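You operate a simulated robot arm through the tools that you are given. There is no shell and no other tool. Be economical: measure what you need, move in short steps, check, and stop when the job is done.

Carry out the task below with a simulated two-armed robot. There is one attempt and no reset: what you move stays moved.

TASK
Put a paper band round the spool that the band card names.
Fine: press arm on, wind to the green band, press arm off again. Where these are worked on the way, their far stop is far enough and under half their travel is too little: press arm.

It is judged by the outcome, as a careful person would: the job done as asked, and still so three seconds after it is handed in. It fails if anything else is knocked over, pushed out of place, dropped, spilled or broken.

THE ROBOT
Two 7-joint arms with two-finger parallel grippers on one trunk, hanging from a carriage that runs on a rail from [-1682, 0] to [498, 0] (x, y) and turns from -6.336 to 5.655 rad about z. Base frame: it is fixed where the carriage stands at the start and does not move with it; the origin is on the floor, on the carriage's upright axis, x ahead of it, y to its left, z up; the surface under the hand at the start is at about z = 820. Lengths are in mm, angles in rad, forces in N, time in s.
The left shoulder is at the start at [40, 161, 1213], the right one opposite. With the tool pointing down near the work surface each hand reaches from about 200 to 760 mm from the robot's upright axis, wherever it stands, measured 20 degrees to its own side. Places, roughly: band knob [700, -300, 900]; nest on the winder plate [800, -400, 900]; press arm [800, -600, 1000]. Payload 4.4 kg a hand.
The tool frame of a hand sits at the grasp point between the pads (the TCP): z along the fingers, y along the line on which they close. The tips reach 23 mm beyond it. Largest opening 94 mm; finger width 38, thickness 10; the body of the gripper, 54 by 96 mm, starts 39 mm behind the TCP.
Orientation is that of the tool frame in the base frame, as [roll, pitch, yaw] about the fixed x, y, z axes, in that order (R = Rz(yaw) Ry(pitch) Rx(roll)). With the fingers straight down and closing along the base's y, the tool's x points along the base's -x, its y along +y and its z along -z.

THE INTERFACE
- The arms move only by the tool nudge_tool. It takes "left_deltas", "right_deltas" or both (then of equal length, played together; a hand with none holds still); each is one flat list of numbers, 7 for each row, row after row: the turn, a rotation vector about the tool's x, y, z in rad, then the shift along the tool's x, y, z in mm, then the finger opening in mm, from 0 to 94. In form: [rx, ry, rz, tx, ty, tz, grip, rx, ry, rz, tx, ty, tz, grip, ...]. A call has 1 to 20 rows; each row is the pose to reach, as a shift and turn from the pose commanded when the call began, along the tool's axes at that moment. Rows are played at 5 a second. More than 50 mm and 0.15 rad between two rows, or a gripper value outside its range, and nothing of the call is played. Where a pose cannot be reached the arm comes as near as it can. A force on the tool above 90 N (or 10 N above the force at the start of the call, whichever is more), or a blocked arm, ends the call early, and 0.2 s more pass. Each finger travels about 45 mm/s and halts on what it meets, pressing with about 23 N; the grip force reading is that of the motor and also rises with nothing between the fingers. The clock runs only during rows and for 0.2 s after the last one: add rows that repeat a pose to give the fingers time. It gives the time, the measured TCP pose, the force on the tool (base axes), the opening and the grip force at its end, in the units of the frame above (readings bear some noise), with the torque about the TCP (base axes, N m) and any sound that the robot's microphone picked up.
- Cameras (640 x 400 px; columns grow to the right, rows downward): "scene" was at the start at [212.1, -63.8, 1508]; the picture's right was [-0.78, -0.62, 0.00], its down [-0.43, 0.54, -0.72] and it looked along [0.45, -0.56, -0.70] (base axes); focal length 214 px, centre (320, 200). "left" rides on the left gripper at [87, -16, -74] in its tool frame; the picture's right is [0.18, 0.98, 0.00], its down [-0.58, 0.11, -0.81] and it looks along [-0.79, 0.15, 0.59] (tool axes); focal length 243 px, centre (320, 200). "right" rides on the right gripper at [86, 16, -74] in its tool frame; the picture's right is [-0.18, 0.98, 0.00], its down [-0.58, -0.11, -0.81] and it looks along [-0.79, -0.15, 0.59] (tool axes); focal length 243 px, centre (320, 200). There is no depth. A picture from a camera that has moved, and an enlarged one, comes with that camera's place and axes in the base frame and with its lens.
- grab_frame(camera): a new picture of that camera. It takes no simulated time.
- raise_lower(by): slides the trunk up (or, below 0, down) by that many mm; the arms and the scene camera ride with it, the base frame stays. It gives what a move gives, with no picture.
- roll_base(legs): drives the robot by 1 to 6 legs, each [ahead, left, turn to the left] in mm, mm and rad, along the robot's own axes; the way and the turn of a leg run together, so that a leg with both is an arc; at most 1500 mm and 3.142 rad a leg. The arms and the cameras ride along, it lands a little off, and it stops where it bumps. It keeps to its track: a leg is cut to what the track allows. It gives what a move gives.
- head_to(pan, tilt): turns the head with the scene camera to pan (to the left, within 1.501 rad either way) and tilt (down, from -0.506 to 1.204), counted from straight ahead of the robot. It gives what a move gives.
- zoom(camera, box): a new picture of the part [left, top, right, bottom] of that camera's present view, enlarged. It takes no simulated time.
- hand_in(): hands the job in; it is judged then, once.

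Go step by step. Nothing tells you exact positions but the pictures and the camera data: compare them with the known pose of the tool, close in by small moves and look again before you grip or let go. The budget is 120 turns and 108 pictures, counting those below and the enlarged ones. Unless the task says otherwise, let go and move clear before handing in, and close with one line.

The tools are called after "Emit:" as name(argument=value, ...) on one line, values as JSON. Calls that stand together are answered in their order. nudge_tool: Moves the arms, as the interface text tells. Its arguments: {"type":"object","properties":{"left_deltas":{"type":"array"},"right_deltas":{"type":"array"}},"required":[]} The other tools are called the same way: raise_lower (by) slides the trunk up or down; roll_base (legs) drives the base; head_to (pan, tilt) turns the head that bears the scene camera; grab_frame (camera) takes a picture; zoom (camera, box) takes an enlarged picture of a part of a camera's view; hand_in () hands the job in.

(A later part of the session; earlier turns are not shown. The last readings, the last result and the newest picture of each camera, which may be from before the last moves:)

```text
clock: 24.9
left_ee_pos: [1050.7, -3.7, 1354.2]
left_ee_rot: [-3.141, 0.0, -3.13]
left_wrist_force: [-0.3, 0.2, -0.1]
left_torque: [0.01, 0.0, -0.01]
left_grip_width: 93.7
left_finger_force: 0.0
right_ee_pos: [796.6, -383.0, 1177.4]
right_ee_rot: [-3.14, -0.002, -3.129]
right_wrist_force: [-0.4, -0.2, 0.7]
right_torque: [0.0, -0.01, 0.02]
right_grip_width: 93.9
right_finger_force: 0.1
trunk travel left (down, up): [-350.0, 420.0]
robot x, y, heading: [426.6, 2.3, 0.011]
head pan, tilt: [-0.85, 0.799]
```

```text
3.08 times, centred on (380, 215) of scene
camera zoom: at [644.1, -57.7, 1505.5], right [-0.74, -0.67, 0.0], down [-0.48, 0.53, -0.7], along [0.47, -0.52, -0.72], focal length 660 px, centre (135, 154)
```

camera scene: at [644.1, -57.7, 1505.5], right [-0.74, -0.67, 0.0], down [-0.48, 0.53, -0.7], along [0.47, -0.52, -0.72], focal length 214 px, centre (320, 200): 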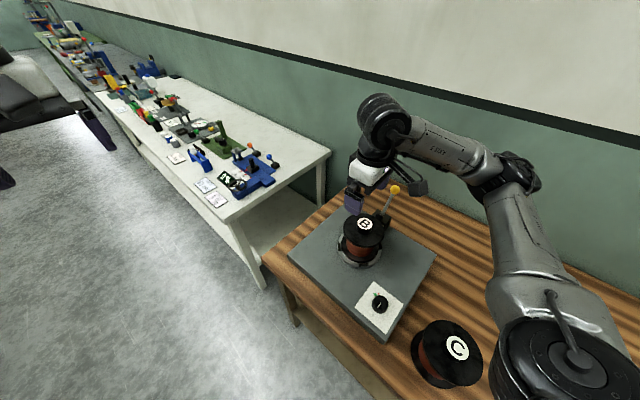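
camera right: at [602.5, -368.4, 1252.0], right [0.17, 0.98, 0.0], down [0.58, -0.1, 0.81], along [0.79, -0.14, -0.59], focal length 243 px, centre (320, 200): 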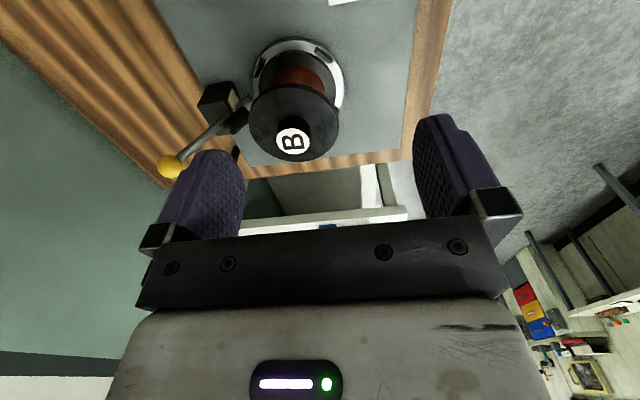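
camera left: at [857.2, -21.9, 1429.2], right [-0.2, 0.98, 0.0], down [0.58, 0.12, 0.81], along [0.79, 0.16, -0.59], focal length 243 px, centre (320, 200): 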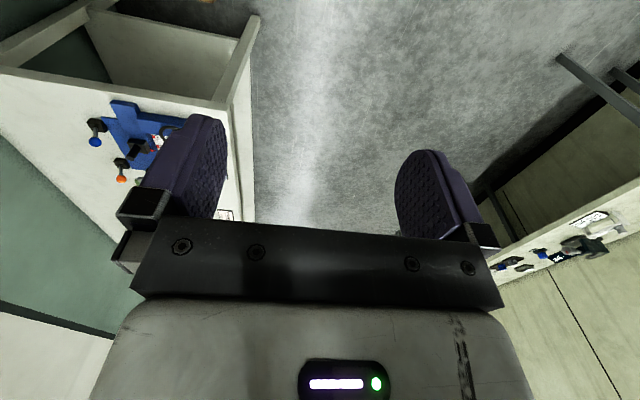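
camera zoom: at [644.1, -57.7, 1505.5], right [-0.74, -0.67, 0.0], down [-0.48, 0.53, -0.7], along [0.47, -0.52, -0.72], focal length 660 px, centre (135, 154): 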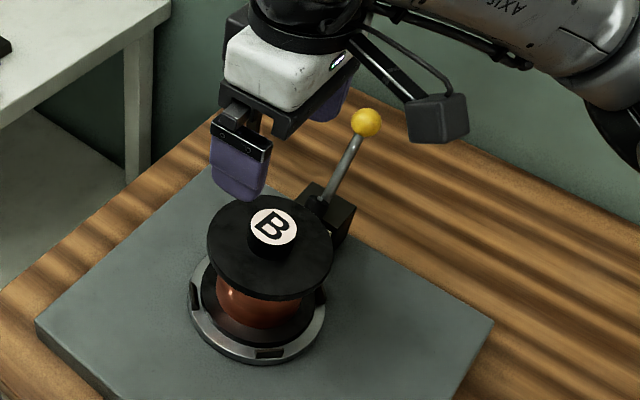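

Triangulated with two clean rays, the ball is at about (807,-616,1015), in line with the nest in x, so the arm swings in the y–z plane. I move above it.

Emit:
nudge_tool(right_deltas=[0, 0, 0, -2, -46, 0, 94, 0, 0, 0, -4, -92, 0, 94, 0, 0, 0, -5, -138, 0, 94, 0, 0, 0, -7, -184, 0, 94, 0, 0, 0, -8, -232, 0, 94, 0, 0, 0, -8, -232, 40, 94, 0, 0, 0, -8, -232, 80, 94, 0, 0, 0, -8, -232, 80, 94])

Emit:
grab_frame(camera="right")

Emit:
zoom(camera="scene", box=[330, 130, 490, 250])

```text
clock: 26.7
left_ee_pos: [1051.9, -4.1, 1356.5]
left_ee_rot: [-3.14, 0.002, -3.129]
left_wrist_force: [0.0, 0.1, 0.5]
left_torque: [0.02, 0.04, 0.0]
left_grip_width: 94.0
left_finger_force: 0.0
right_ee_pos: [806.9, -595.4, 1098.7]
right_ee_rot: [-3.141, 0.0, -3.134]
right_wrist_force: [0.6, 0.8, 0.6]
right_torque: [0.02, -0.04, -0.01]
right_grip_width: 93.6
right_finger_force: 0.1
right hand out of reach, approached as far as the arm can: row 5, 6, 7, 8
trunk travel left (down, up): [-350.0, 420.0]
robot x, y, heading: [427.8, 3.2, 0.012]
head pan, tilt: [-0.85, 0.799]
```

```text
70 pictures are left
camera right: at [720.6, -581.2, 1173.7], right [0.18, 0.98, 0.0], down [0.58, -0.1, 0.81], along [0.79, -0.14, -0.59], focal length 243 px, centre (320, 200)
```

right: 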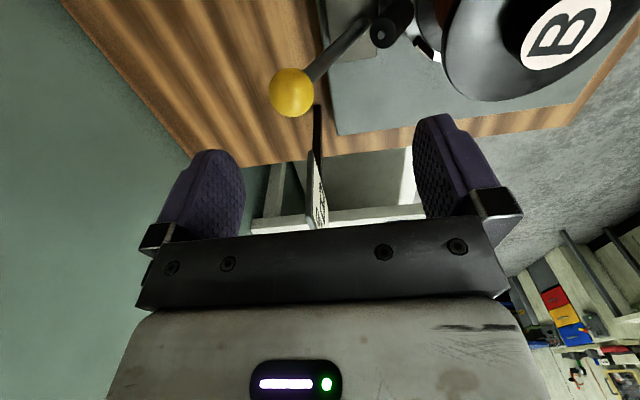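

```text
3.33 times, centred on (410, 190) of scene
camera zoom: at [644.5, -58.5, 1505.8], right [-0.74, -0.67, 0.0], down [-0.48, 0.53, -0.7], along [0.47, -0.52, -0.72], focal length 715 px, centre (20, 233)
```

zoom: 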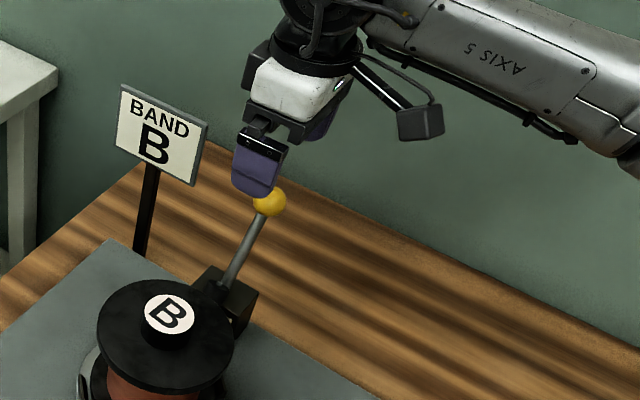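

Reach ends short of the ball. Rolling to the front end of the rail brings the shoulder closer; first I back the hand off so it keeps clear of the card.

Emit:
nudge_tool(right_deltas=[0, 0, 0, 20, 20, -30, 94, 0, 0, 0, 45, 40, -50, 94, 0, 0, 0, 75, 60, -60, 94, 0, 0, 0, 75, 60, -60, 94])

Emit:
roll_base(legs=[[70, 0, 0]])

```text
clock: 27.7
left_ee_pos: [1051.1, -2.4, 1355.8]
left_ee_rot: [3.141, 0.003, -3.13]
left_wrist_force: [-0.1, 0.2, 0.8]
left_torque: [0.02, 0.01, 0.02]
left_grip_width: 94.0
left_finger_force: 0.1
right_ee_pos: [729.4, -535.4, 1158.0]
right_ee_rot: [3.141, -0.002, -3.13]
right_wrist_force: [0.9, -0.2, 0.2]
right_torque: [0.03, 0.0, 0.02]
right_grip_width: 94.1
right_finger_force: 0.0
trunk travel left (down, up): [-350.0, 420.0]
robot x, y, heading: [429.9, 0.2, 0.013]
head pan, tilt: [-0.85, 0.799]
```

```text
clock: 28.7
left_ee_pos: [1117.7, -3.7, 1356.7]
left_ee_rot: [3.14, 0.002, -3.13]
left_wrist_force: [0.2, 0.4, 0.3]
left_torque: [-0.01, 0.02, 0.01]
left_grip_width: 94.0
left_finger_force: 0.0
right_ee_pos: [796.6, -536.3, 1158.7]
right_ee_rot: [3.14, 0.0, -3.13]
right_wrist_force: [0.9, 0.2, -0.7]
right_torque: [0.01, 0.02, 0.01]
right_grip_width: 93.9
right_finger_force: 0.1
trunk travel left (down, up): [-350.0, 420.0]
robot x, y, heading: [496.2, -0.7, 0.009]
head pan, tilt: [-0.85, 0.799]
```

Emit:
nudge_tool(right_deltas=[0, 0, 0, -5, -40, 0, 94, 0, 0, 0, -9.4, -80, 0, 94, 0, 0, 0, -9.4, -80, 42, 94, 0, 0, 0, -9.4, -80, 84, 94, 0, 0, 0, -9.4, -80, 84, 94])

Emit:
grab_frame(camera="right")

Emit:
zoom(camera="scene", box=[330, 130, 490, 250])

```text
clock: 29.9
left_ee_pos: [1116.5, -3.1, 1355.0]
left_ee_rot: [-3.141, -0.001, -3.13]
left_wrist_force: [-0.3, 0.7, 0.1]
left_torque: [0.06, -0.03, 0.02]
left_grip_width: 94.0
left_finger_force: 0.1
right_ee_pos: [816.7, -591.7, 1065.8]
right_ee_rot: [-3.14, 0.0, -3.132]
right_wrist_force: [0.1, 0.4, 0.1]
right_torque: [0.0, -0.02, 0.0]
right_grip_width: 94.2
right_finger_force: 0.1
right hand out of reach, approached as far as the arm can: row 2, 3, 4, 5
trunk travel left (down, up): [-350.0, 420.0]
robot x, y, heading: [493.6, -0.9, 0.015]
head pan, tilt: [-0.85, 0.799]
```

```text
68 pictures are left
camera right: at [730.6, -576.6, 1139.7], right [0.18, 0.98, 0.0], down [0.58, -0.1, 0.81], along [0.79, -0.14, -0.59], focal length 243 px, centre (320, 200)
```

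right: 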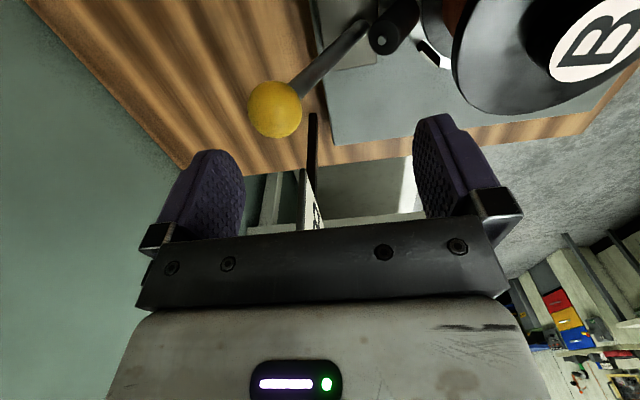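

```text
3.33 times, centred on (410, 190) of scene
camera zoom: at [710.0, -57.7, 1505.6], right [-0.74, -0.67, 0.0], down [-0.48, 0.53, -0.7], along [0.47, -0.52, -0.72], focal length 715 px, centre (20, 233)
```

zoom: 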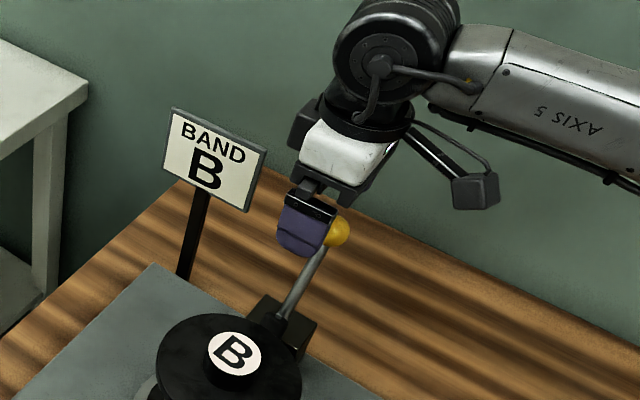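

Reach ends at y≈-592, but with the fingers open at 94 mm the wall-side finger still passes outside the ball (clearance ≈6 mm). I lower so the fingers straddle the ball.

Emit:
nudge_tool(right_deltas=[0, 0, 0, 9, -3, 0, 94, 0, 0, 0, 9, -3, 15, 94, 0, 0, 0, 9, -3, 25, 94, 0, 0, 0, 9, -3, 35, 94, 0, 0, 0, 9, -3, 35, 94])

Emit:
grab_frame(camera="right")

Emit:
zoom(camera="scene", box=[330, 130, 490, 250])

```text
clock: 31.1
left_ee_pos: [1115.0, -4.4, 1356.0]
left_ee_rot: [3.141, 0.0, -3.13]
left_wrist_force: [-0.2, -0.9, 0.7]
left_torque: [-0.01, 0.0, 0.01]
left_grip_width: 94.0
left_finger_force: 0.1
right_ee_pos: [808.7, -591.8, 1032.6]
right_ee_rot: [-3.141, 0.0, -3.134]
right_wrist_force: [-0.7, 0.1, 0.0]
right_torque: [0.03, -0.03, 0.0]
right_grip_width: 94.4
right_finger_force: 0.1
right hand out of reach, approached as far as the arm can: row 1, 2, 3, 4, 5
trunk travel left (down, up): [-350.0, 420.0]
robot x, y, heading: [494.9, 2.9, 0.01]
head pan, tilt: [-0.85, 0.799]
```

```text
66 pictures are left
camera right: at [723.1, -576.4, 1106.8], right [0.18, 0.98, 0.0], down [0.58, -0.1, 0.81], along [0.79, -0.14, -0.59], focal length 243 px, centre (320, 200)
```

right: 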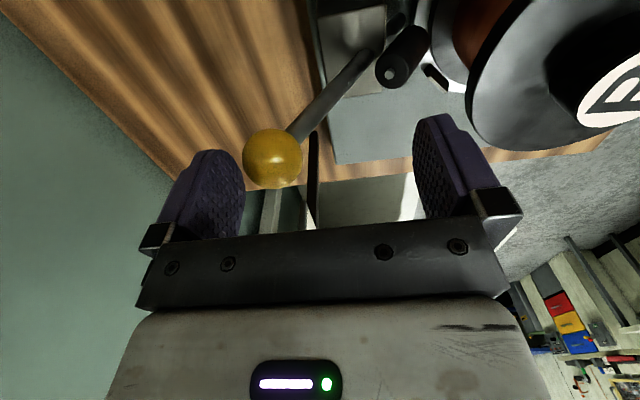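

```text
3.33 times, centred on (410, 190) of scene
camera zoom: at [710.0, -57.9, 1505.6], right [-0.74, -0.67, 0.0], down [-0.48, 0.53, -0.7], along [0.47, -0.52, -0.72], focal length 715 px, centre (20, 233)
```

zoom: 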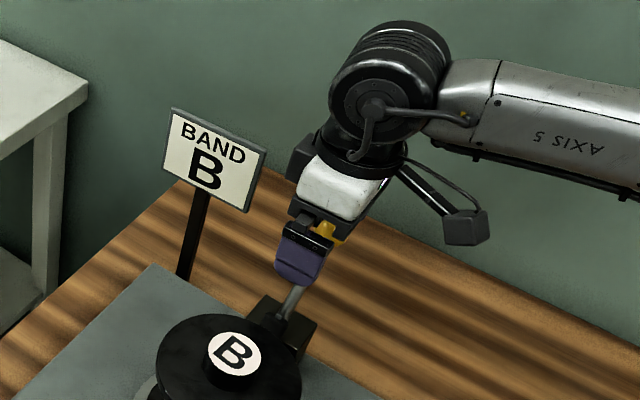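

The ball is now between the fingers. I narrow the opening and start swinging the arm toward the spool along its arc.

Emit:
nudge_tool(right_deltas=[0, 0, 0, 0, 5, 0, 70, 0, 0, 0, 0, 12, -2, 56, 0, 0, 0, 0, 18, -4, 50, 0, 0, 0, 0, 26, -6, 50, 0, 0, 0, 0, 34, -8, 50, 0, 0, 0, 0, 34, -8, 50])

Emit:
zoom(camera="scene", box=[330, 130, 490, 250])

Emit:
grab_frame(camera="right")

```text
clock: 32.5
left_ee_pos: [1115.9, -3.7, 1355.8]
left_ee_rot: [-3.141, 0.002, -3.128]
left_wrist_force: [0.3, 0.0, 0.3]
left_torque: [0.01, 0.0, 0.04]
left_grip_width: 94.0
left_finger_force: 0.1
right_ee_pos: [808.8, -559.0, 1040.6]
right_ee_rot: [-3.14, -0.001, -3.13]
right_wrist_force: [1.0, -0.2, 0.5]
right_torque: [0.01, 0.01, -0.02]
right_grip_width: 50.2
right_finger_force: 0.4
trunk travel left (down, up): [-350.0, 420.0]
robot x, y, heading: [494.6, -0.8, 0.014]
head pan, tilt: [-0.85, 0.799]
```

```text
3.33 times, centred on (410, 190) of scene
camera zoom: at [710.1, -57.9, 1505.6], right [-0.74, -0.67, 0.0], down [-0.48, 0.53, -0.7], along [0.47, -0.52, -0.72], focal length 715 px, centre (20, 233)
```

zoom: 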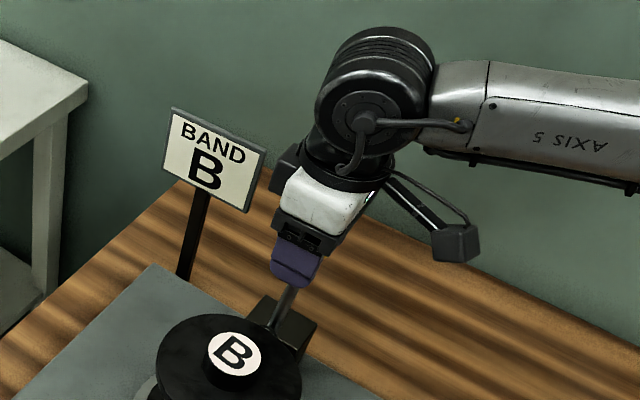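

```text
63 pictures are left
camera right: at [723.4, -543.3, 1115.2], right [0.17, 0.99, 0.0], down [0.58, -0.1, 0.81], along [0.79, -0.14, -0.59], focal length 243 px, centre (320, 200)
```

right: 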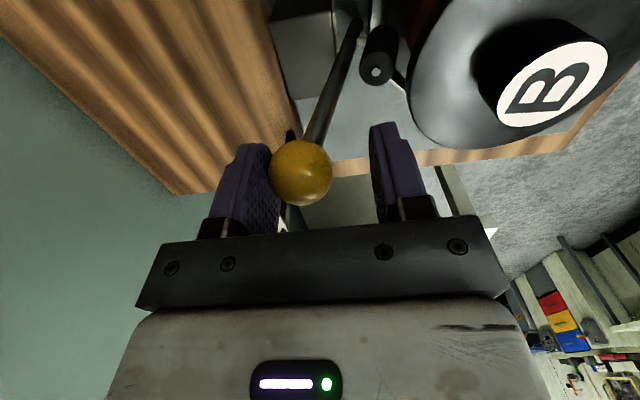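

The ball moved with the finger. Continuing the swing.

Emit:
nudge_tool(right_deltas=[0, 0, 0, 0, 8, -1, 50, 0, 0, 0, 0, 16, -2, 50, 0, 0, 0, 0, 24, -2, 50, 0, 0, 0, 0, 32, -1, 50, 0, 0, 0, 0, 40, 0, 50, 0, 0, 0, 0, 40, 0, 50])

Emit:
zoom(camera="scene", box=[330, 130, 490, 250])

Emit:
grab_frame(camera="right")

```text
clock: 33.9
left_ee_pos: [1116.7, -4.0, 1356.2]
left_ee_rot: [3.141, 0.0, -3.128]
left_wrist_force: [0.5, 0.6, 0.6]
left_torque: [-0.01, -0.06, -0.01]
left_grip_width: 93.9
left_finger_force: 0.2
right_ee_pos: [809.7, -518.9, 1041.0]
right_ee_rot: [3.14, 0.001, -3.13]
right_wrist_force: [0.0, 0.2, -0.4]
right_torque: [0.01, 0.01, -0.03]
right_grip_width: 50.3
right_finger_force: 0.1
trunk travel left (down, up): [-350.0, 420.0]
robot x, y, heading: [493.6, -2.4, 0.016]
head pan, tilt: [-0.85, 0.799]
```

```text
3.33 times, centred on (410, 190) of scene
camera zoom: at [710.1, -57.9, 1505.6], right [-0.74, -0.67, 0.0], down [-0.48, 0.53, -0.7], along [0.47, -0.52, -0.72], focal length 715 px, centre (20, 233)
```

zoom: 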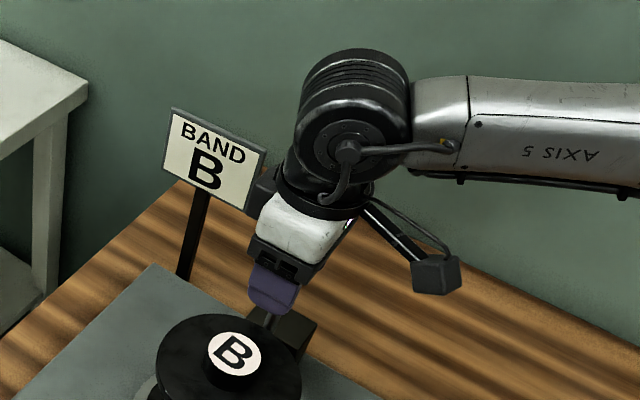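

```text
61 pictures are left
camera right: at [722.9, -503.0, 1115.2], right [0.17, 0.99, 0.0], down [0.58, -0.1, 0.81], along [0.79, -0.14, -0.59], focal length 243 px, centre (320, 200)
```

right: 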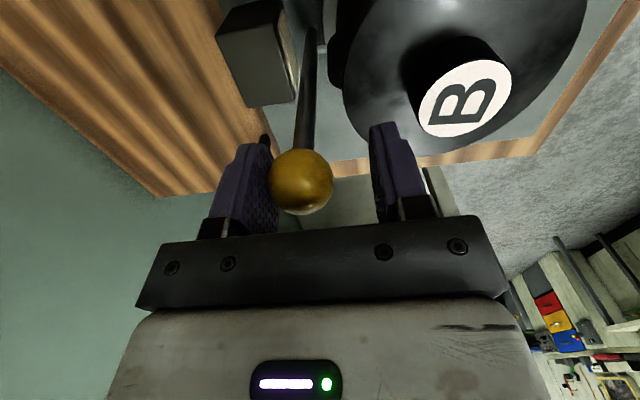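

Rod is now about vertical and the roller is going in between the flanges. Continuing in small steps, watching force.

Emit:
nudge_tool(right_deltas=[0, 0, 0, 0, 5, 0, 50, 0, 0, 0, 0, 10, 0, 50, 0, 0, 0, 0, 15, 1, 50, 0, 0, 0, 0, 20, 2, 50, 0, 0, 0, 0, 25, 3, 50, 0, 0, 0, 0, 25, 3, 50])

Emit:
grab_frame(camera="right")

Emit:
zoom(camera="scene", box=[330, 180, 430, 280])

```text
clock: 35.3
left_ee_pos: [1115.9, -9.0, 1355.1]
left_ee_rot: [-3.134, 0.0, -3.13]
left_wrist_force: [0.3, 0.3, 0.8]
left_torque: [-0.01, -0.04, 0.0]
left_grip_width: 94.0
left_finger_force: 0.0
right_ee_pos: [809.3, -504.5, 1040.2]
right_ee_rot: [-3.129, 0.002, -3.134]
right_wrist_force: [-0.6, -44.9, 3.0]
right_torque: [-0.12, 0.2, 0.02]
right_grip_width: 70.1
right_finger_force: 22.7
trunk travel left (down, up): [-350.0, 420.0]
robot x, y, heading: [494.9, 1.1, 0.014]
head pan, tilt: [-0.85, 0.799]
```

```text
60 pictures are left
camera right: at [722.2, -487.6, 1114.9], right [0.18, 0.98, -0.01], down [0.58, -0.09, 0.81], along [0.79, -0.15, -0.59], focal length 243 px, centre (320, 200)
```

right: 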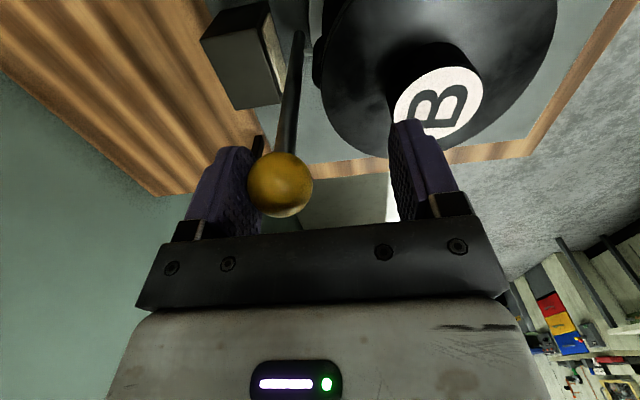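

```text
4.00 times, centred on (380, 230) of scene
camera zoom: at [710.0, -62.6, 1506.1], right [-0.74, -0.67, 0.0], down [-0.48, 0.53, -0.7], along [0.47, -0.52, -0.71], focal length 858 px, centre (80, 80)
```

zoom: 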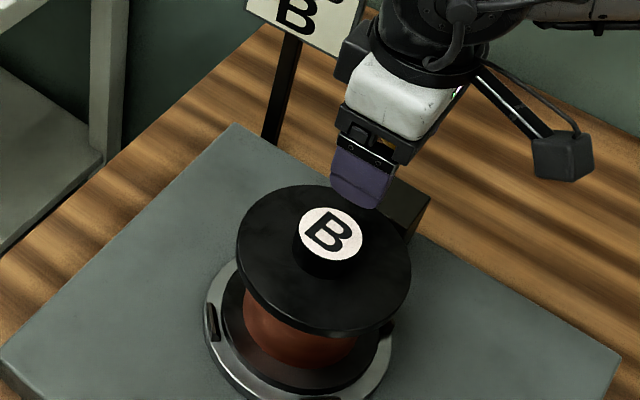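

The arm hit its far stop (45 N, fingers pushed apart). I back the hand off a bit and see whether the arm stays on.

Emit:
nudge_tool(right_deltas=[0, 0, 0, 0, -10, -3, 50, 0, 0, 0, 0, -22, -3, 50, 0, 0, 0, 0, -27, -3, 60, 0, 0, 0, 0, -27, -3, 70, 0, 0, 0, 0, -27, -3, 70])

Emit:
grab_frame(camera="right")

Emit:
zoom(camera="scene", box=[330, 180, 430, 280])

```text
clock: 36.5
left_ee_pos: [1116.6, -4.2, 1354.8]
left_ee_rot: [3.141, -0.001, -3.131]
left_wrist_force: [-0.5, -0.7, -0.6]
left_torque: [-0.02, 0.02, 0.04]
left_grip_width: 94.0
left_finger_force: 0.0
right_ee_pos: [808.2, -519.9, 1040.5]
right_ee_rot: [3.141, 0.0, -3.128]
right_wrist_force: [-0.1, -0.9, -0.1]
right_torque: [0.06, 0.0, 0.02]
right_grip_width: 70.0
right_finger_force: 0.0
trunk travel left (down, up): [-350.0, 420.0]
robot x, y, heading: [498.2, 0.4, 0.011]
head pan, tilt: [-0.85, 0.799]
```

```text
58 pictures are left
camera right: at [722.1, -505.2, 1114.9], right [0.17, 0.99, 0.0], down [0.58, -0.1, 0.81], along [0.79, -0.14, -0.59], focal length 243 px, centre (320, 200)
```

right: 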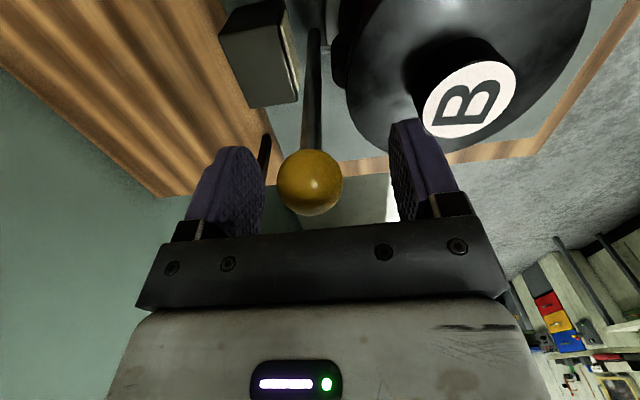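

```text
4.00 times, centred on (380, 230) of scene
camera zoom: at [710.0, -58.0, 1505.6], right [-0.74, -0.67, 0.0], down [-0.48, 0.53, -0.7], along [0.47, -0.52, -0.72], focal length 858 px, centre (80, 80)
```

zoom: 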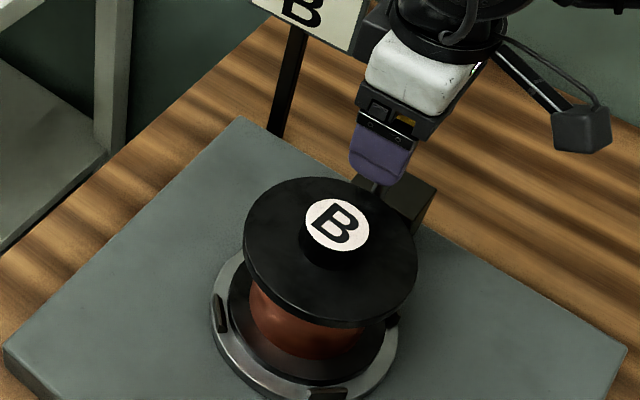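

The arm stays on. I lift off the ball, roll back to work the knob (about (659,-326,885), pointer now at its start mark toward +y, green roughly 125° clockwise).

Emit:
nudge_tool(right_deltas=[0, 0, 0, 0, 0, -10, 90, 0, 0, 0, 0, 0, -45, 94, 0, 0, 0, 0, 0, -90, 94, 0, 0, 0, 0, 0, -135, 94, 0, 0, 0, 0, 45, -135, 94, 0, 0, 0, 0, 90, -135, 94, 0, 0, 0, 0, 120, -135, 94])

Emit:
roll_base(legs=[[-280, 0, 0]])

Emit:
grab_frame(camera="right")

```text
clock: 38.1
left_ee_pos: [1116.5, -3.2, 1354.9]
left_ee_rot: [3.14, 0.002, -3.13]
left_wrist_force: [-0.3, -0.2, 0.4]
left_torque: [0.01, 0.01, -0.02]
left_grip_width: 94.0
left_finger_force: 0.0
right_ee_pos: [808.5, -399.6, 1175.4]
right_ee_rot: [3.139, 0.0, -3.131]
right_wrist_force: [-0.1, -0.3, 0.3]
right_torque: [0.0, 0.0, 0.01]
right_grip_width: 94.1
right_finger_force: 0.1
trunk travel left (down, up): [-350.0, 420.0]
robot x, y, heading: [497.1, -2.5, 0.009]
head pan, tilt: [-0.85, 0.799]
```

```text
clock: 40.1
left_ee_pos: [832.2, -4.4, 1355.3]
left_ee_rot: [-3.141, 0.0, -3.129]
left_wrist_force: [0.2, 0.7, 0.5]
left_torque: [0.01, -0.01, 0.0]
left_grip_width: 93.8
left_finger_force: 0.0
right_ee_pos: [525.4, -401.0, 1175.8]
right_ee_rot: [-3.141, -0.003, -3.131]
right_wrist_force: [0.4, -0.4, 0.0]
right_torque: [-0.01, -0.03, 0.02]
right_grip_width: 93.8
right_finger_force: 0.0
trunk travel left (down, up): [-350.0, 420.0]
robot x, y, heading: [212.2, 2.4, 0.008]
head pan, tilt: [-0.85, 0.799]
```

```text
56 pictures are left
camera right: at [438.0, -385.9, 1249.4], right [0.17, 0.98, 0.0], down [0.58, -0.1, 0.81], along [0.79, -0.14, -0.59], focal length 243 px, centre (320, 200)
```

right: 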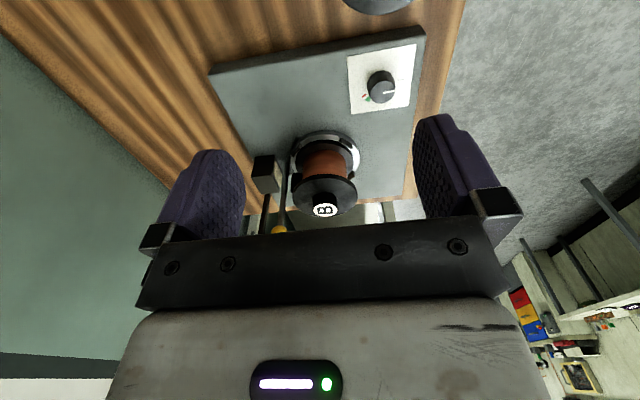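

Emit:
zoom(camera="right", box=[340, 40, 420, 120])

Emit:
zoom(camera="scene", box=[290, 150, 430, 260])

```text
5.00 times, centred on (380, 80) of right
camera zoom: at [438.0, -385.9, 1249.4], right [0.17, 0.98, 0.0], down [0.58, -0.1, 0.81], along [0.79, -0.14, -0.59], focal length 1213 px, centre (20, 800)
```

zoom: 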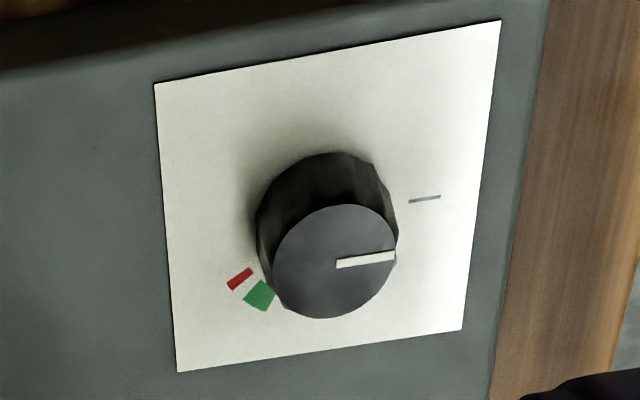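

```text
3.64 times, centred on (360, 205) of scene
camera zoom: at [426.4, -58.0, 1505.5], right [-0.74, -0.67, 0.0], down [-0.48, 0.53, -0.7], along [0.47, -0.52, -0.72], focal length 780 px, centre (174, 182)
```

zoom: 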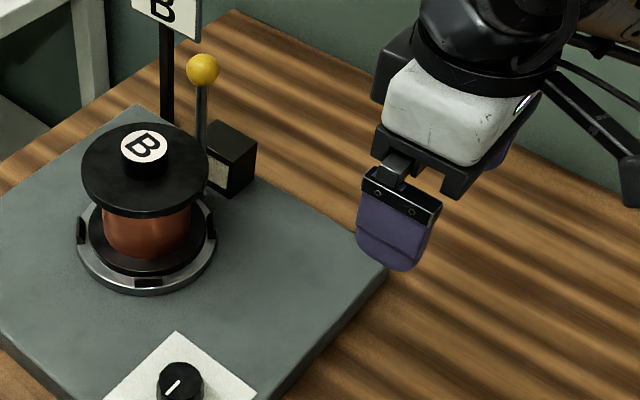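

Green spans about -30° to -46° (centre -38°), so a clockwise turn of about 128° from the +y pointer. I pre-rotate the hand counter-clockwise by 1.1 rad while moving above the knob.

Emit:
nudge_tool(right_deltas=[0, 0, -0.1375, -16.8, 9.2, 22, 94, 0, 0, -0.275, -33.6, 18.4, 44, 94, 0, 0, -0.4125, -50.4, 27.6, 66, 94, 0, 0, -0.55, -67.2, 36.8, 88, 94, 0, 0, -0.6875, -84, 46, 110, 94, 0, 0, -0.825, -100.8, 55.2, 132, 94, 0, 0, -0.9625, -117.6, 64.4, 154, 94, 0, 0, -1.1, -134.4, 73.6, 176, 94, 0, 0, -1.1, -134.4, 73.6, 176, 94])

Emit:
grab_frame(camera="right")

Emit:
zoom(camera="scene", box=[270, 180, 410, 290])

```text
clock: 42.1
left_ee_pos: [832.9, -6.7, 1355.1]
left_ee_rot: [-3.139, -0.001, -3.132]
left_wrist_force: [-0.3, 0.7, -0.1]
left_torque: [0.03, -0.02, -0.03]
left_grip_width: 94.0
left_finger_force: 0.0
right_ee_pos: [581.3, -258.3, 1032.4]
right_ee_rot: [-3.141, 0.0, -2.03]
right_wrist_force: [-1.0, -0.7, 0.3]
right_torque: [0.03, -0.02, 0.02]
right_grip_width: 94.0
right_finger_force: 0.0
right hand out of reach, approached as far as the arm can: row 6, 7, 8, 9
trunk travel left (down, up): [-350.0, 420.0]
robot x, y, heading: [211.3, -3.6, 0.012]
head pan, tilt: [-0.85, 0.799]
```

```text
53 pictures are left
camera right: at [529.6, -328.3, 1106.1], right [-0.8, 0.6, 0.0], down [0.36, 0.47, 0.81], along [0.48, 0.64, -0.59], focal length 243 px, centre (320, 200)
```

right: 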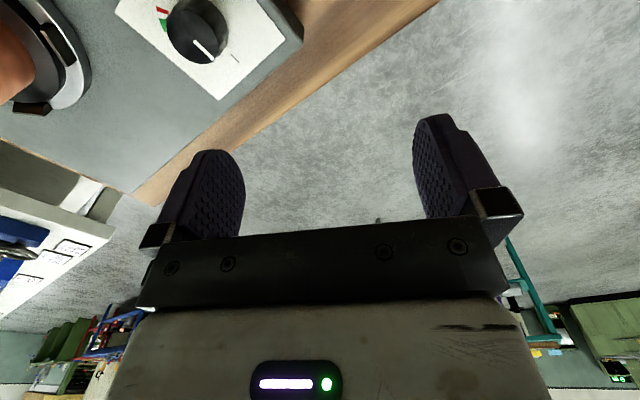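

```text
3.64 times, centred on (340, 235) of scene
camera zoom: at [426.9, -58.9, 1505.8], right [-0.74, -0.67, 0.0], down [-0.48, 0.53, -0.7], along [0.47, -0.52, -0.72], focal length 780 px, centre (247, 73)
```

zoom: 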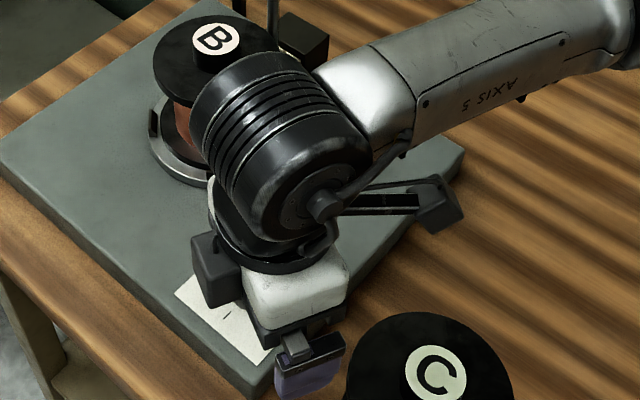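

That yaw pulled the arm off target (reach). I return to the neutral yaw above the knob and will turn the knob in two strokes instead.

Emit:
nudge_tool(right_deltas=[0, 0, 0.1375, 3.3, -12.5, 0, 94, 0, 0, 0.275, 6.6, -25, 0, 94, 0, 0, 0.4125, 9.9, -37.5, 0, 94, 0, 0, 0.55, 13.2, -50, 0, 94, 0, 0, 0.6875, 16.5, -62.5, 0, 94, 0, 0, 0.825, 19.8, -75, 0, 94, 0, 0, 0.9625, 23.1, -87.5, 0, 94, 0, 0, 1.1, 26.4, -100, 0, 94, 0, 0, 1.1, 26.4, -100, 0, 94])

Emit:
grab_frame(camera="right")

```text
clock: 44.1
left_ee_pos: [833.4, -4.1, 1355.9]
left_ee_rot: [-3.14, 0.0, -3.13]
left_wrist_force: [0.2, -0.5, -0.4]
left_torque: [0.0, 0.02, -0.05]
left_grip_width: 94.2
left_finger_force: 0.0
right_ee_pos: [657.8, -323.1, 1029.5]
right_ee_rot: [-3.14, 0.001, -3.133]
right_wrist_force: [0.1, 0.0, -0.2]
right_torque: [0.0, 0.0, -0.01]
right_grip_width: 94.2
right_finger_force: 0.1
trunk travel left (down, up): [-350.0, 420.0]
robot x, y, heading: [212.0, -0.9, 0.013]
head pan, tilt: [-0.85, 0.799]
```

```text
51 pictures are left
camera right: at [571.0, -307.6, 1103.2], right [0.17, 0.98, 0.0], down [0.58, -0.1, 0.81], along [0.79, -0.14, -0.59], focal length 243 px, centre (320, 200)
```

right: 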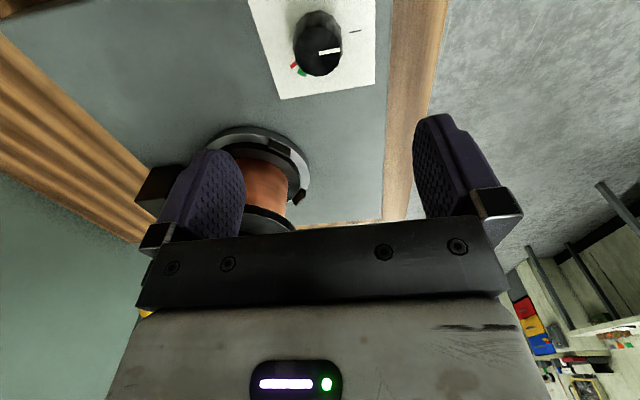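

Knob confirmed at about (658,-325). I test how far the wrist can rotate clockwise here, in the air.

Emit:
nudge_tool(right_deltas=[0, 0, 0.14, 0, -1, 0, 94, 0, 0, 0.28, 0, -2, 0, 94, 0, 0, 0.42, 0, -2, 10, 94, 0, 0, 0.56, 0, -2, 20, 94, 0, 0, 0.7, 0, -2, 30, 94, 0, 0, 0.84, 0, -2, 40, 94, 0, 0, 0.98, 0, -2, 50, 94, 0, 0, 1.12, 0, -2, 60, 94, 0, 0, 1.26, 0, -2, 70, 94, 0, 0, 1.4, 0, -2, 70, 94, 0, 0, 1.54, 0, -2, 70, 94, 0, 0, 1.54, 0, -2, 70, 94])

```text
clock: 46.7
left_ee_pos: [833.5, -4.0, 1355.6]
left_ee_rot: [3.14, 0.0, -3.131]
left_wrist_force: [0.0, 0.5, -0.1]
left_torque: [0.0, 0.0, 0.0]
left_grip_width: 94.0
left_finger_force: 0.0
right_ee_pos: [656.9, -324.7, 958.3]
right_ee_rot: [3.139, -0.001, 1.61]
right_wrist_force: [-0.3, 1.0, 0.7]
right_torque: [-0.01, -0.04, -0.03]
right_grip_width: 94.4
right_finger_force: 0.0
trunk travel left (down, up): [-350.0, 420.0]
robot x, y, heading: [208.1, 2.7, 0.012]
head pan, tilt: [-0.85, 0.799]
```

Clockwise 1.54 rad works. I test the rest of the range too, so one stroke may suffice.

Emit:
nudge_tool(right_deltas=[0, 0, 0.14, 0, 0, 0, 94, 0, 0, 0.28, 0, 0, 0, 94, 0, 0, 0.42, 0, 0, 0, 94, 0, 0, 0.56, 0, 0, 0, 94, 0, 0, 0.7, 0, 0, 0, 94, 0, 0, 0.84, 0, 0, 0, 94, 0, 0, 0.84, 0, 0, 0, 94])

Emit:
grab_frame(camera="right")

```text
clock: 48.3
left_ee_pos: [832.8, -3.9, 1355.9]
left_ee_rot: [3.14, 0.001, -3.13]
left_wrist_force: [-0.2, -0.1, 0.3]
left_torque: [0.01, 0.02, 0.02]
left_grip_width: 93.9
left_finger_force: 0.1
right_ee_pos: [656.1, -324.3, 959.5]
right_ee_rot: [3.141, 0.002, 0.772]
right_wrist_force: [0.1, 0.3, -0.4]
right_torque: [-0.01, 0.02, -0.01]
right_grip_width: 94.1
right_finger_force: 0.0
trunk travel left (down, up): [-350.0, 420.0]
robot x, y, heading: [210.1, -0.8, 0.011]
head pan, tilt: [-0.85, 0.799]
```

```text
50 pictures are left
camera right: at [729.9, -276.5, 1032.8], right [0.55, -0.83, 0.0], down [-0.49, -0.33, 0.81], along [-0.67, -0.45, -0.59], focal length 243 px, centre (320, 200)
```

right: 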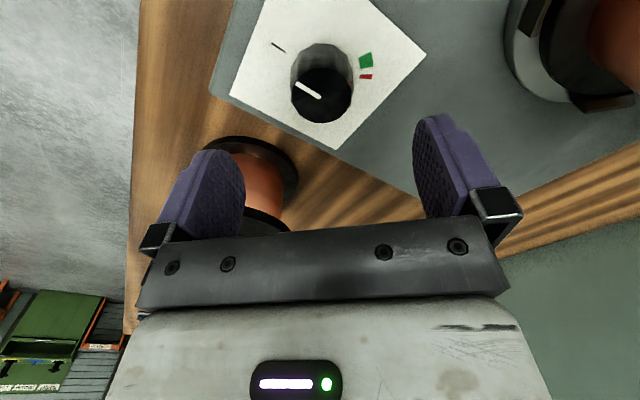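

Full 2.38 rad range works, and this side gives a clear view of the green band. Zoom to measure its angle.

Emit:
zoom(camera="right", box=[230, 0, 430, 150])

```text
2.67 times, centred on (330, 75) of right
camera zoom: at [729.9, -276.5, 1032.8], right [0.55, -0.83, 0.0], down [-0.49, -0.33, 0.81], along [-0.67, -0.45, -0.59], focal length 647 px, centre (293, 533)
```

zoom: 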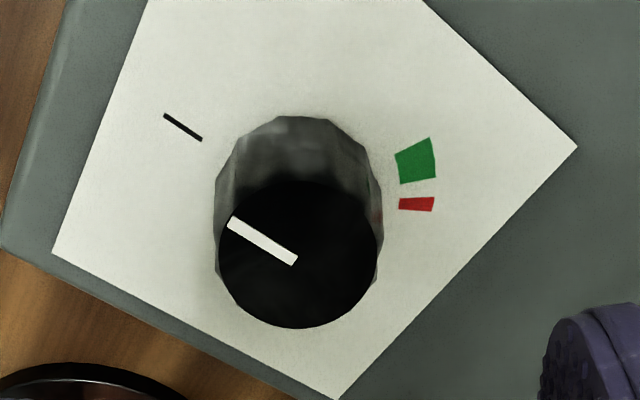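

Green spans -29.5° to -45° (centre -37.3°), pointer at 90°: turn 127.3° = 2.22 rad clockwise. I rotate back to the start orientation.

Emit:
nudge_tool(right_deltas=[0, 0, -0.14, 0, 0, 0, 94, 0, 0, -0.28, 0, 0, 0, 94, 0, 0, -0.42, 0, 0, 0, 94, 0, 0, -0.56, 0, 0, 0, 94, 0, 0, -0.7, 0, 0, 0, 94, 0, 0, -0.84, 0, 0, 0, 94, 0, 0, -0.98, 0, 0, 0, 94, 0, 0, -1.12, 0, 0, 0, 94, 0, 0, -1.26, 0, 0, 0, 94, 0, 0, -1.4, 0, 0, 0, 94, 0, 0, -1.54, 0, 0, 0, 94, 0, 0, -1.68, 0, 0, 0, 94, 0, 0, -1.82, 0, 0, 0, 94, 0, 0, -1.96, 0, 0, 0, 94, 0, 0, -2.1, 1, 1, 0, 94, 0, 0, -2.24, 1.2, 2.2, 0, 94, 0, 0, -2.378, 1.2, 2.2, 0, 94, 0, 0, -2.378, 1.2, 2.2, 0, 94])

Emit:
grab_frame(camera="right")

```text
clock: 52.1
left_ee_pos: [832.5, -3.8, 1355.7]
left_ee_rot: [3.141, 0.0, -3.13]
left_wrist_force: [-0.7, -0.3, 0.2]
left_torque: [-0.02, 0.02, 0.01]
left_grip_width: 93.9
left_finger_force: 0.0
right_ee_pos: [659.7, -325.5, 958.6]
right_ee_rot: [3.142, 0.0, -3.131]
right_wrist_force: [0.5, 0.9, -0.1]
right_torque: [0.0, 0.0, 0.0]
right_grip_width: 94.1
right_finger_force: 0.1
trunk travel left (down, up): [-350.0, 420.0]
robot x, y, heading: [210.3, 1.4, 0.014]
head pan, tilt: [-0.85, 0.799]
```

```text
48 pictures are left
camera right: at [572.3, -310.8, 1033.2], right [0.17, 0.98, 0.0], down [0.58, -0.1, 0.81], along [0.79, -0.14, -0.59], focal length 243 px, centre (320, 200)
```

right: 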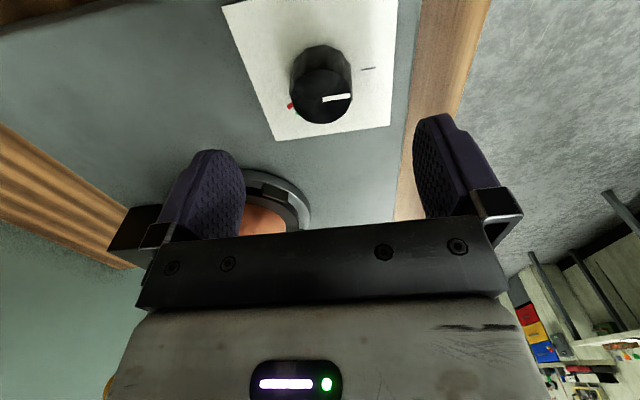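

Centred over the knob. I descend to z≈890 and close on it.

Emit:
nudge_tool(right_deltas=[0, 0, 0, 1, 0.5, 25, 94, 0, 0, 0, 1, 0.5, 50, 94, 0, 0, 0, 1, 0.5, 68, 94, 0, 0, 0, 1, 0.5, 68, 70, 0, 0, 0, 1, 0.5, 68, 50, 0, 0, 0, 1, 0.5, 68, 35, 0, 0, 0, 1, 0.5, 68, 35, 0, 0, 0, 1, 0.5, 68, 35])

Emit:
grab_frame(camera="right")

```text
clock: 53.9
left_ee_pos: [832.5, -2.1, 1356.2]
left_ee_rot: [-3.141, 0.001, -3.129]
left_wrist_force: [-0.6, -0.6, -0.5]
left_torque: [0.03, 0.01, -0.02]
left_grip_width: 94.1
left_finger_force: 0.0
right_ee_pos: [656.4, -324.0, 889.8]
right_ee_rot: [3.14, 0.0, -3.131]
right_wrist_force: [-0.4, 5.5, 0.7]
right_torque: [-0.32, 0.13, 0.03]
right_grip_width: 43.8
right_finger_force: 45.4
trunk travel left (down, up): [-350.0, 420.0]
robot x, y, heading: [217.9, 2.0, 0.01]
head pan, tilt: [-0.85, 0.799]
```

```text
47 pictures are left
camera right: at [570.9, -309.8, 965.2], right [0.17, 0.98, 0.0], down [0.58, -0.1, 0.81], along [0.79, -0.14, -0.59], focal length 243 px, centre (320, 200)
```

right: 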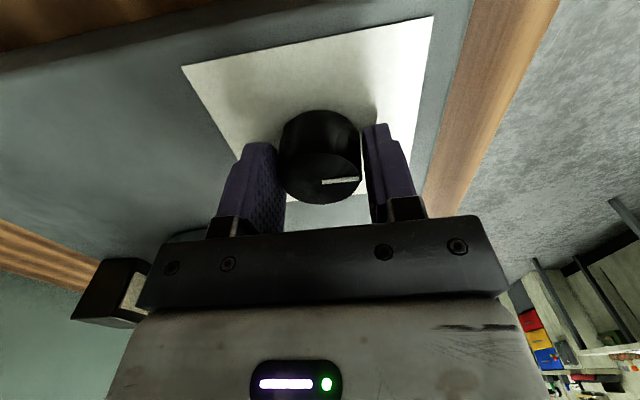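

Gripped (43.8 mm). I turn a first part clockwise and check forces.

Emit:
nudge_tool(right_deltas=[0, 0, 0.14, 0, 0, 0, 35, 0, 0, 0.28, 0, 0, 0, 35, 0, 0, 0.42, 0, 0, 0, 35, 0, 0, 0.56, 0, 0, 0, 35, 0, 0, 0.56, 0, 0, 0, 35])

Emit:
grab_frame(camera="right")

```text
clock: 55.1
left_ee_pos: [831.9, -3.7, 1356.0]
left_ee_rot: [-3.14, 0.0, -3.129]
left_wrist_force: [-0.8, -0.2, -0.8]
left_torque: [-0.04, -0.01, -0.01]
left_grip_width: 94.0
left_finger_force: 0.0
right_ee_pos: [657.4, -324.3, 890.4]
right_ee_rot: [3.141, 0.0, 2.591]
right_wrist_force: [-6.8, 5.4, 13.8]
right_torque: [-0.3, 0.11, -0.03]
right_grip_width: 44.0
right_finger_force: 44.8
trunk travel left (down, up): [-350.0, 420.0]
robot x, y, heading: [210.5, -0.4, 0.014]
head pan, tilt: [-0.85, 0.799]
```

```text
46 pictures are left
camera right: at [592.5, -265.4, 965.1], right [0.67, 0.74, 0.0], down [0.44, -0.4, 0.81], along [0.6, -0.54, -0.59], focal length 243 px, centre (320, 200)
```

right: 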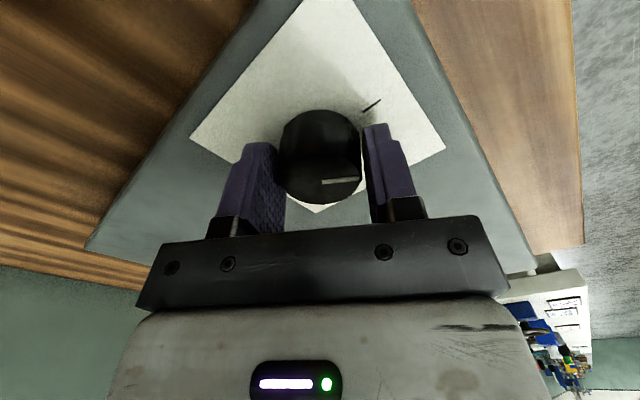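

The knob follows without slip. I turn the remaining 1.65 rad.

Emit:
nudge_tool(right_deltas=[0, 0, 0.14, 0, 0, 0, 35, 0, 0, 0.28, 0, 0, 0, 35, 0, 0, 0.42, 0, 0, 0, 35, 0, 0, 0.56, 0, 0, 0, 35, 0, 0, 0.7, 0, 0, 0, 35, 0, 0, 0.84, 0, 0, 0, 35, 0, 0, 0.98, 0, 0, 0, 35, 0, 0, 1.12, 0, 0, 0, 35, 0, 0, 1.26, 0, 0, 0, 35, 0, 0, 1.38, 0, 0, 0, 35, 0, 0, 1.5, 0, 0, 0, 35, 0, 0, 1.6, 0, 0, 0, 35, 0, 0, 1.65, 0, 0, 0, 35, 0, 0, 1.65, 0, 0, 0, 35])

Emit:
grab_frame(camera="right")

Emit:
zoom(camera="scene", box=[250, 150, 390, 260])

```text
clock: 58.1
left_ee_pos: [833.3, -3.4, 1355.3]
left_ee_rot: [-3.141, 0.002, -3.129]
left_wrist_force: [-0.7, 0.3, -0.1]
left_torque: [0.01, 0.02, 0.02]
left_grip_width: 94.2
left_finger_force: 0.1
right_ee_pos: [657.9, -324.7, 890.7]
right_ee_rot: [3.141, 0.0, 0.939]
right_wrist_force: [-0.7, 5.1, 5.7]
right_torque: [0.52, -1.28, -0.02]
right_grip_width: 43.7
right_finger_force: 44.5
trunk travel left (down, up): [-350.0, 420.0]
robot x, y, heading: [209.5, -0.1, 0.013]
head pan, tilt: [-0.85, 0.799]
```

```text
45 pictures are left
camera right: at [723.0, -264.2, 964.9], right [0.68, -0.73, 0.0], down [-0.43, -0.41, 0.81], along [-0.59, -0.55, -0.59], focal length 243 px, centre (320, 200)
```

right: 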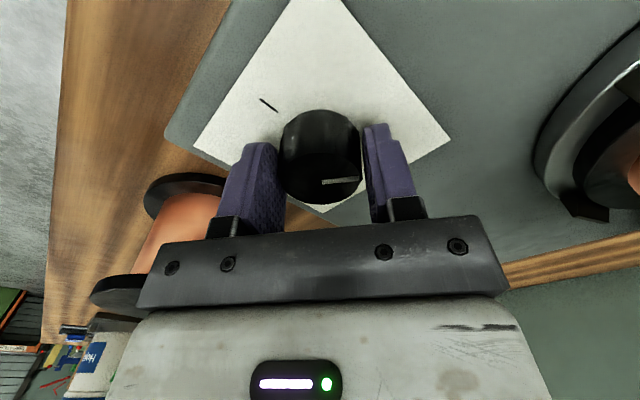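

```text
3.64 times, centred on (320, 205) of scene
camera zoom: at [427.1, -57.6, 1505.5], right [-0.74, -0.67, 0.0], down [-0.48, 0.53, -0.7], along [0.47, -0.52, -0.72], focal length 780 px, centre (320, 182)
```

zoom: 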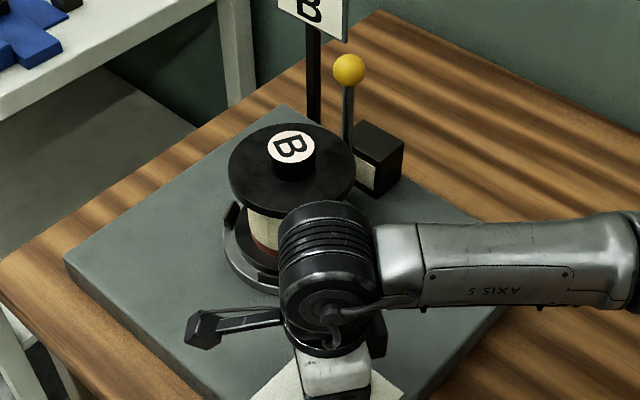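

A pale paper band now shows on the spool. I release the knob, rise and check the pointer.

Emit:
nudge_tool(right_deltas=[0, 0, 0, 0, 0, 0, 60, 0, 0, 0, 0, 0, 0, 94, 0, 0, 0, 0, 0, 0, 94, 0, 0, 0, 0, 0, 0, 94, 0, 0, 0, 0, 0, -35, 94, 0, 0, 0, 0, 0, -70, 94, 0, 0, 0, 0, 0, -70, 94])

Emit:
zoom(camera="right", box=[230, 0, 430, 150])

```text
clock: 59.7
left_ee_pos: [833.7, -4.5, 1354.1]
left_ee_rot: [-3.14, 0.0, -3.13]
left_wrist_force: [-0.1, -0.3, -0.1]
left_torque: [0.01, -0.02, 0.01]
left_grip_width: 94.1
left_finger_force: 0.0
right_ee_pos: [658.0, -324.3, 961.4]
right_ee_rot: [-3.139, 0.0, 0.94]
right_wrist_force: [-0.4, 0.6, -0.1]
right_torque: [-0.02, -0.05, 0.0]
right_grip_width: 94.0
right_finger_force: 0.1
trunk travel left (down, up): [-350.0, 420.0]
robot x, y, heading: [212.0, 1.8, 0.009]
head pan, tilt: [-0.85, 0.799]
```

```text
2.67 times, centred on (330, 75) of right
camera zoom: at [722.0, -265.1, 1035.5], right [0.69, -0.73, 0.0], down [-0.43, -0.41, 0.81], along [-0.59, -0.55, -0.59], focal length 647 px, centre (293, 533)
```

zoom: 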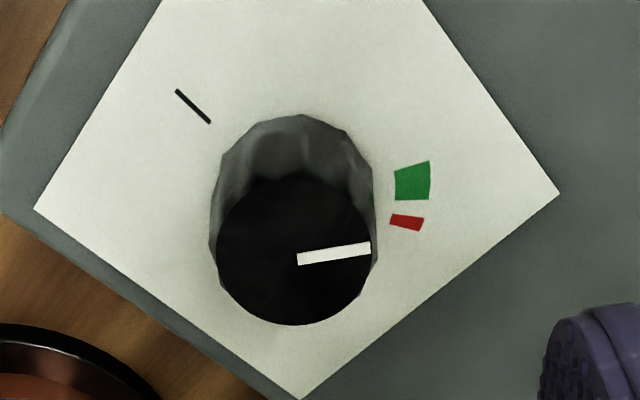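

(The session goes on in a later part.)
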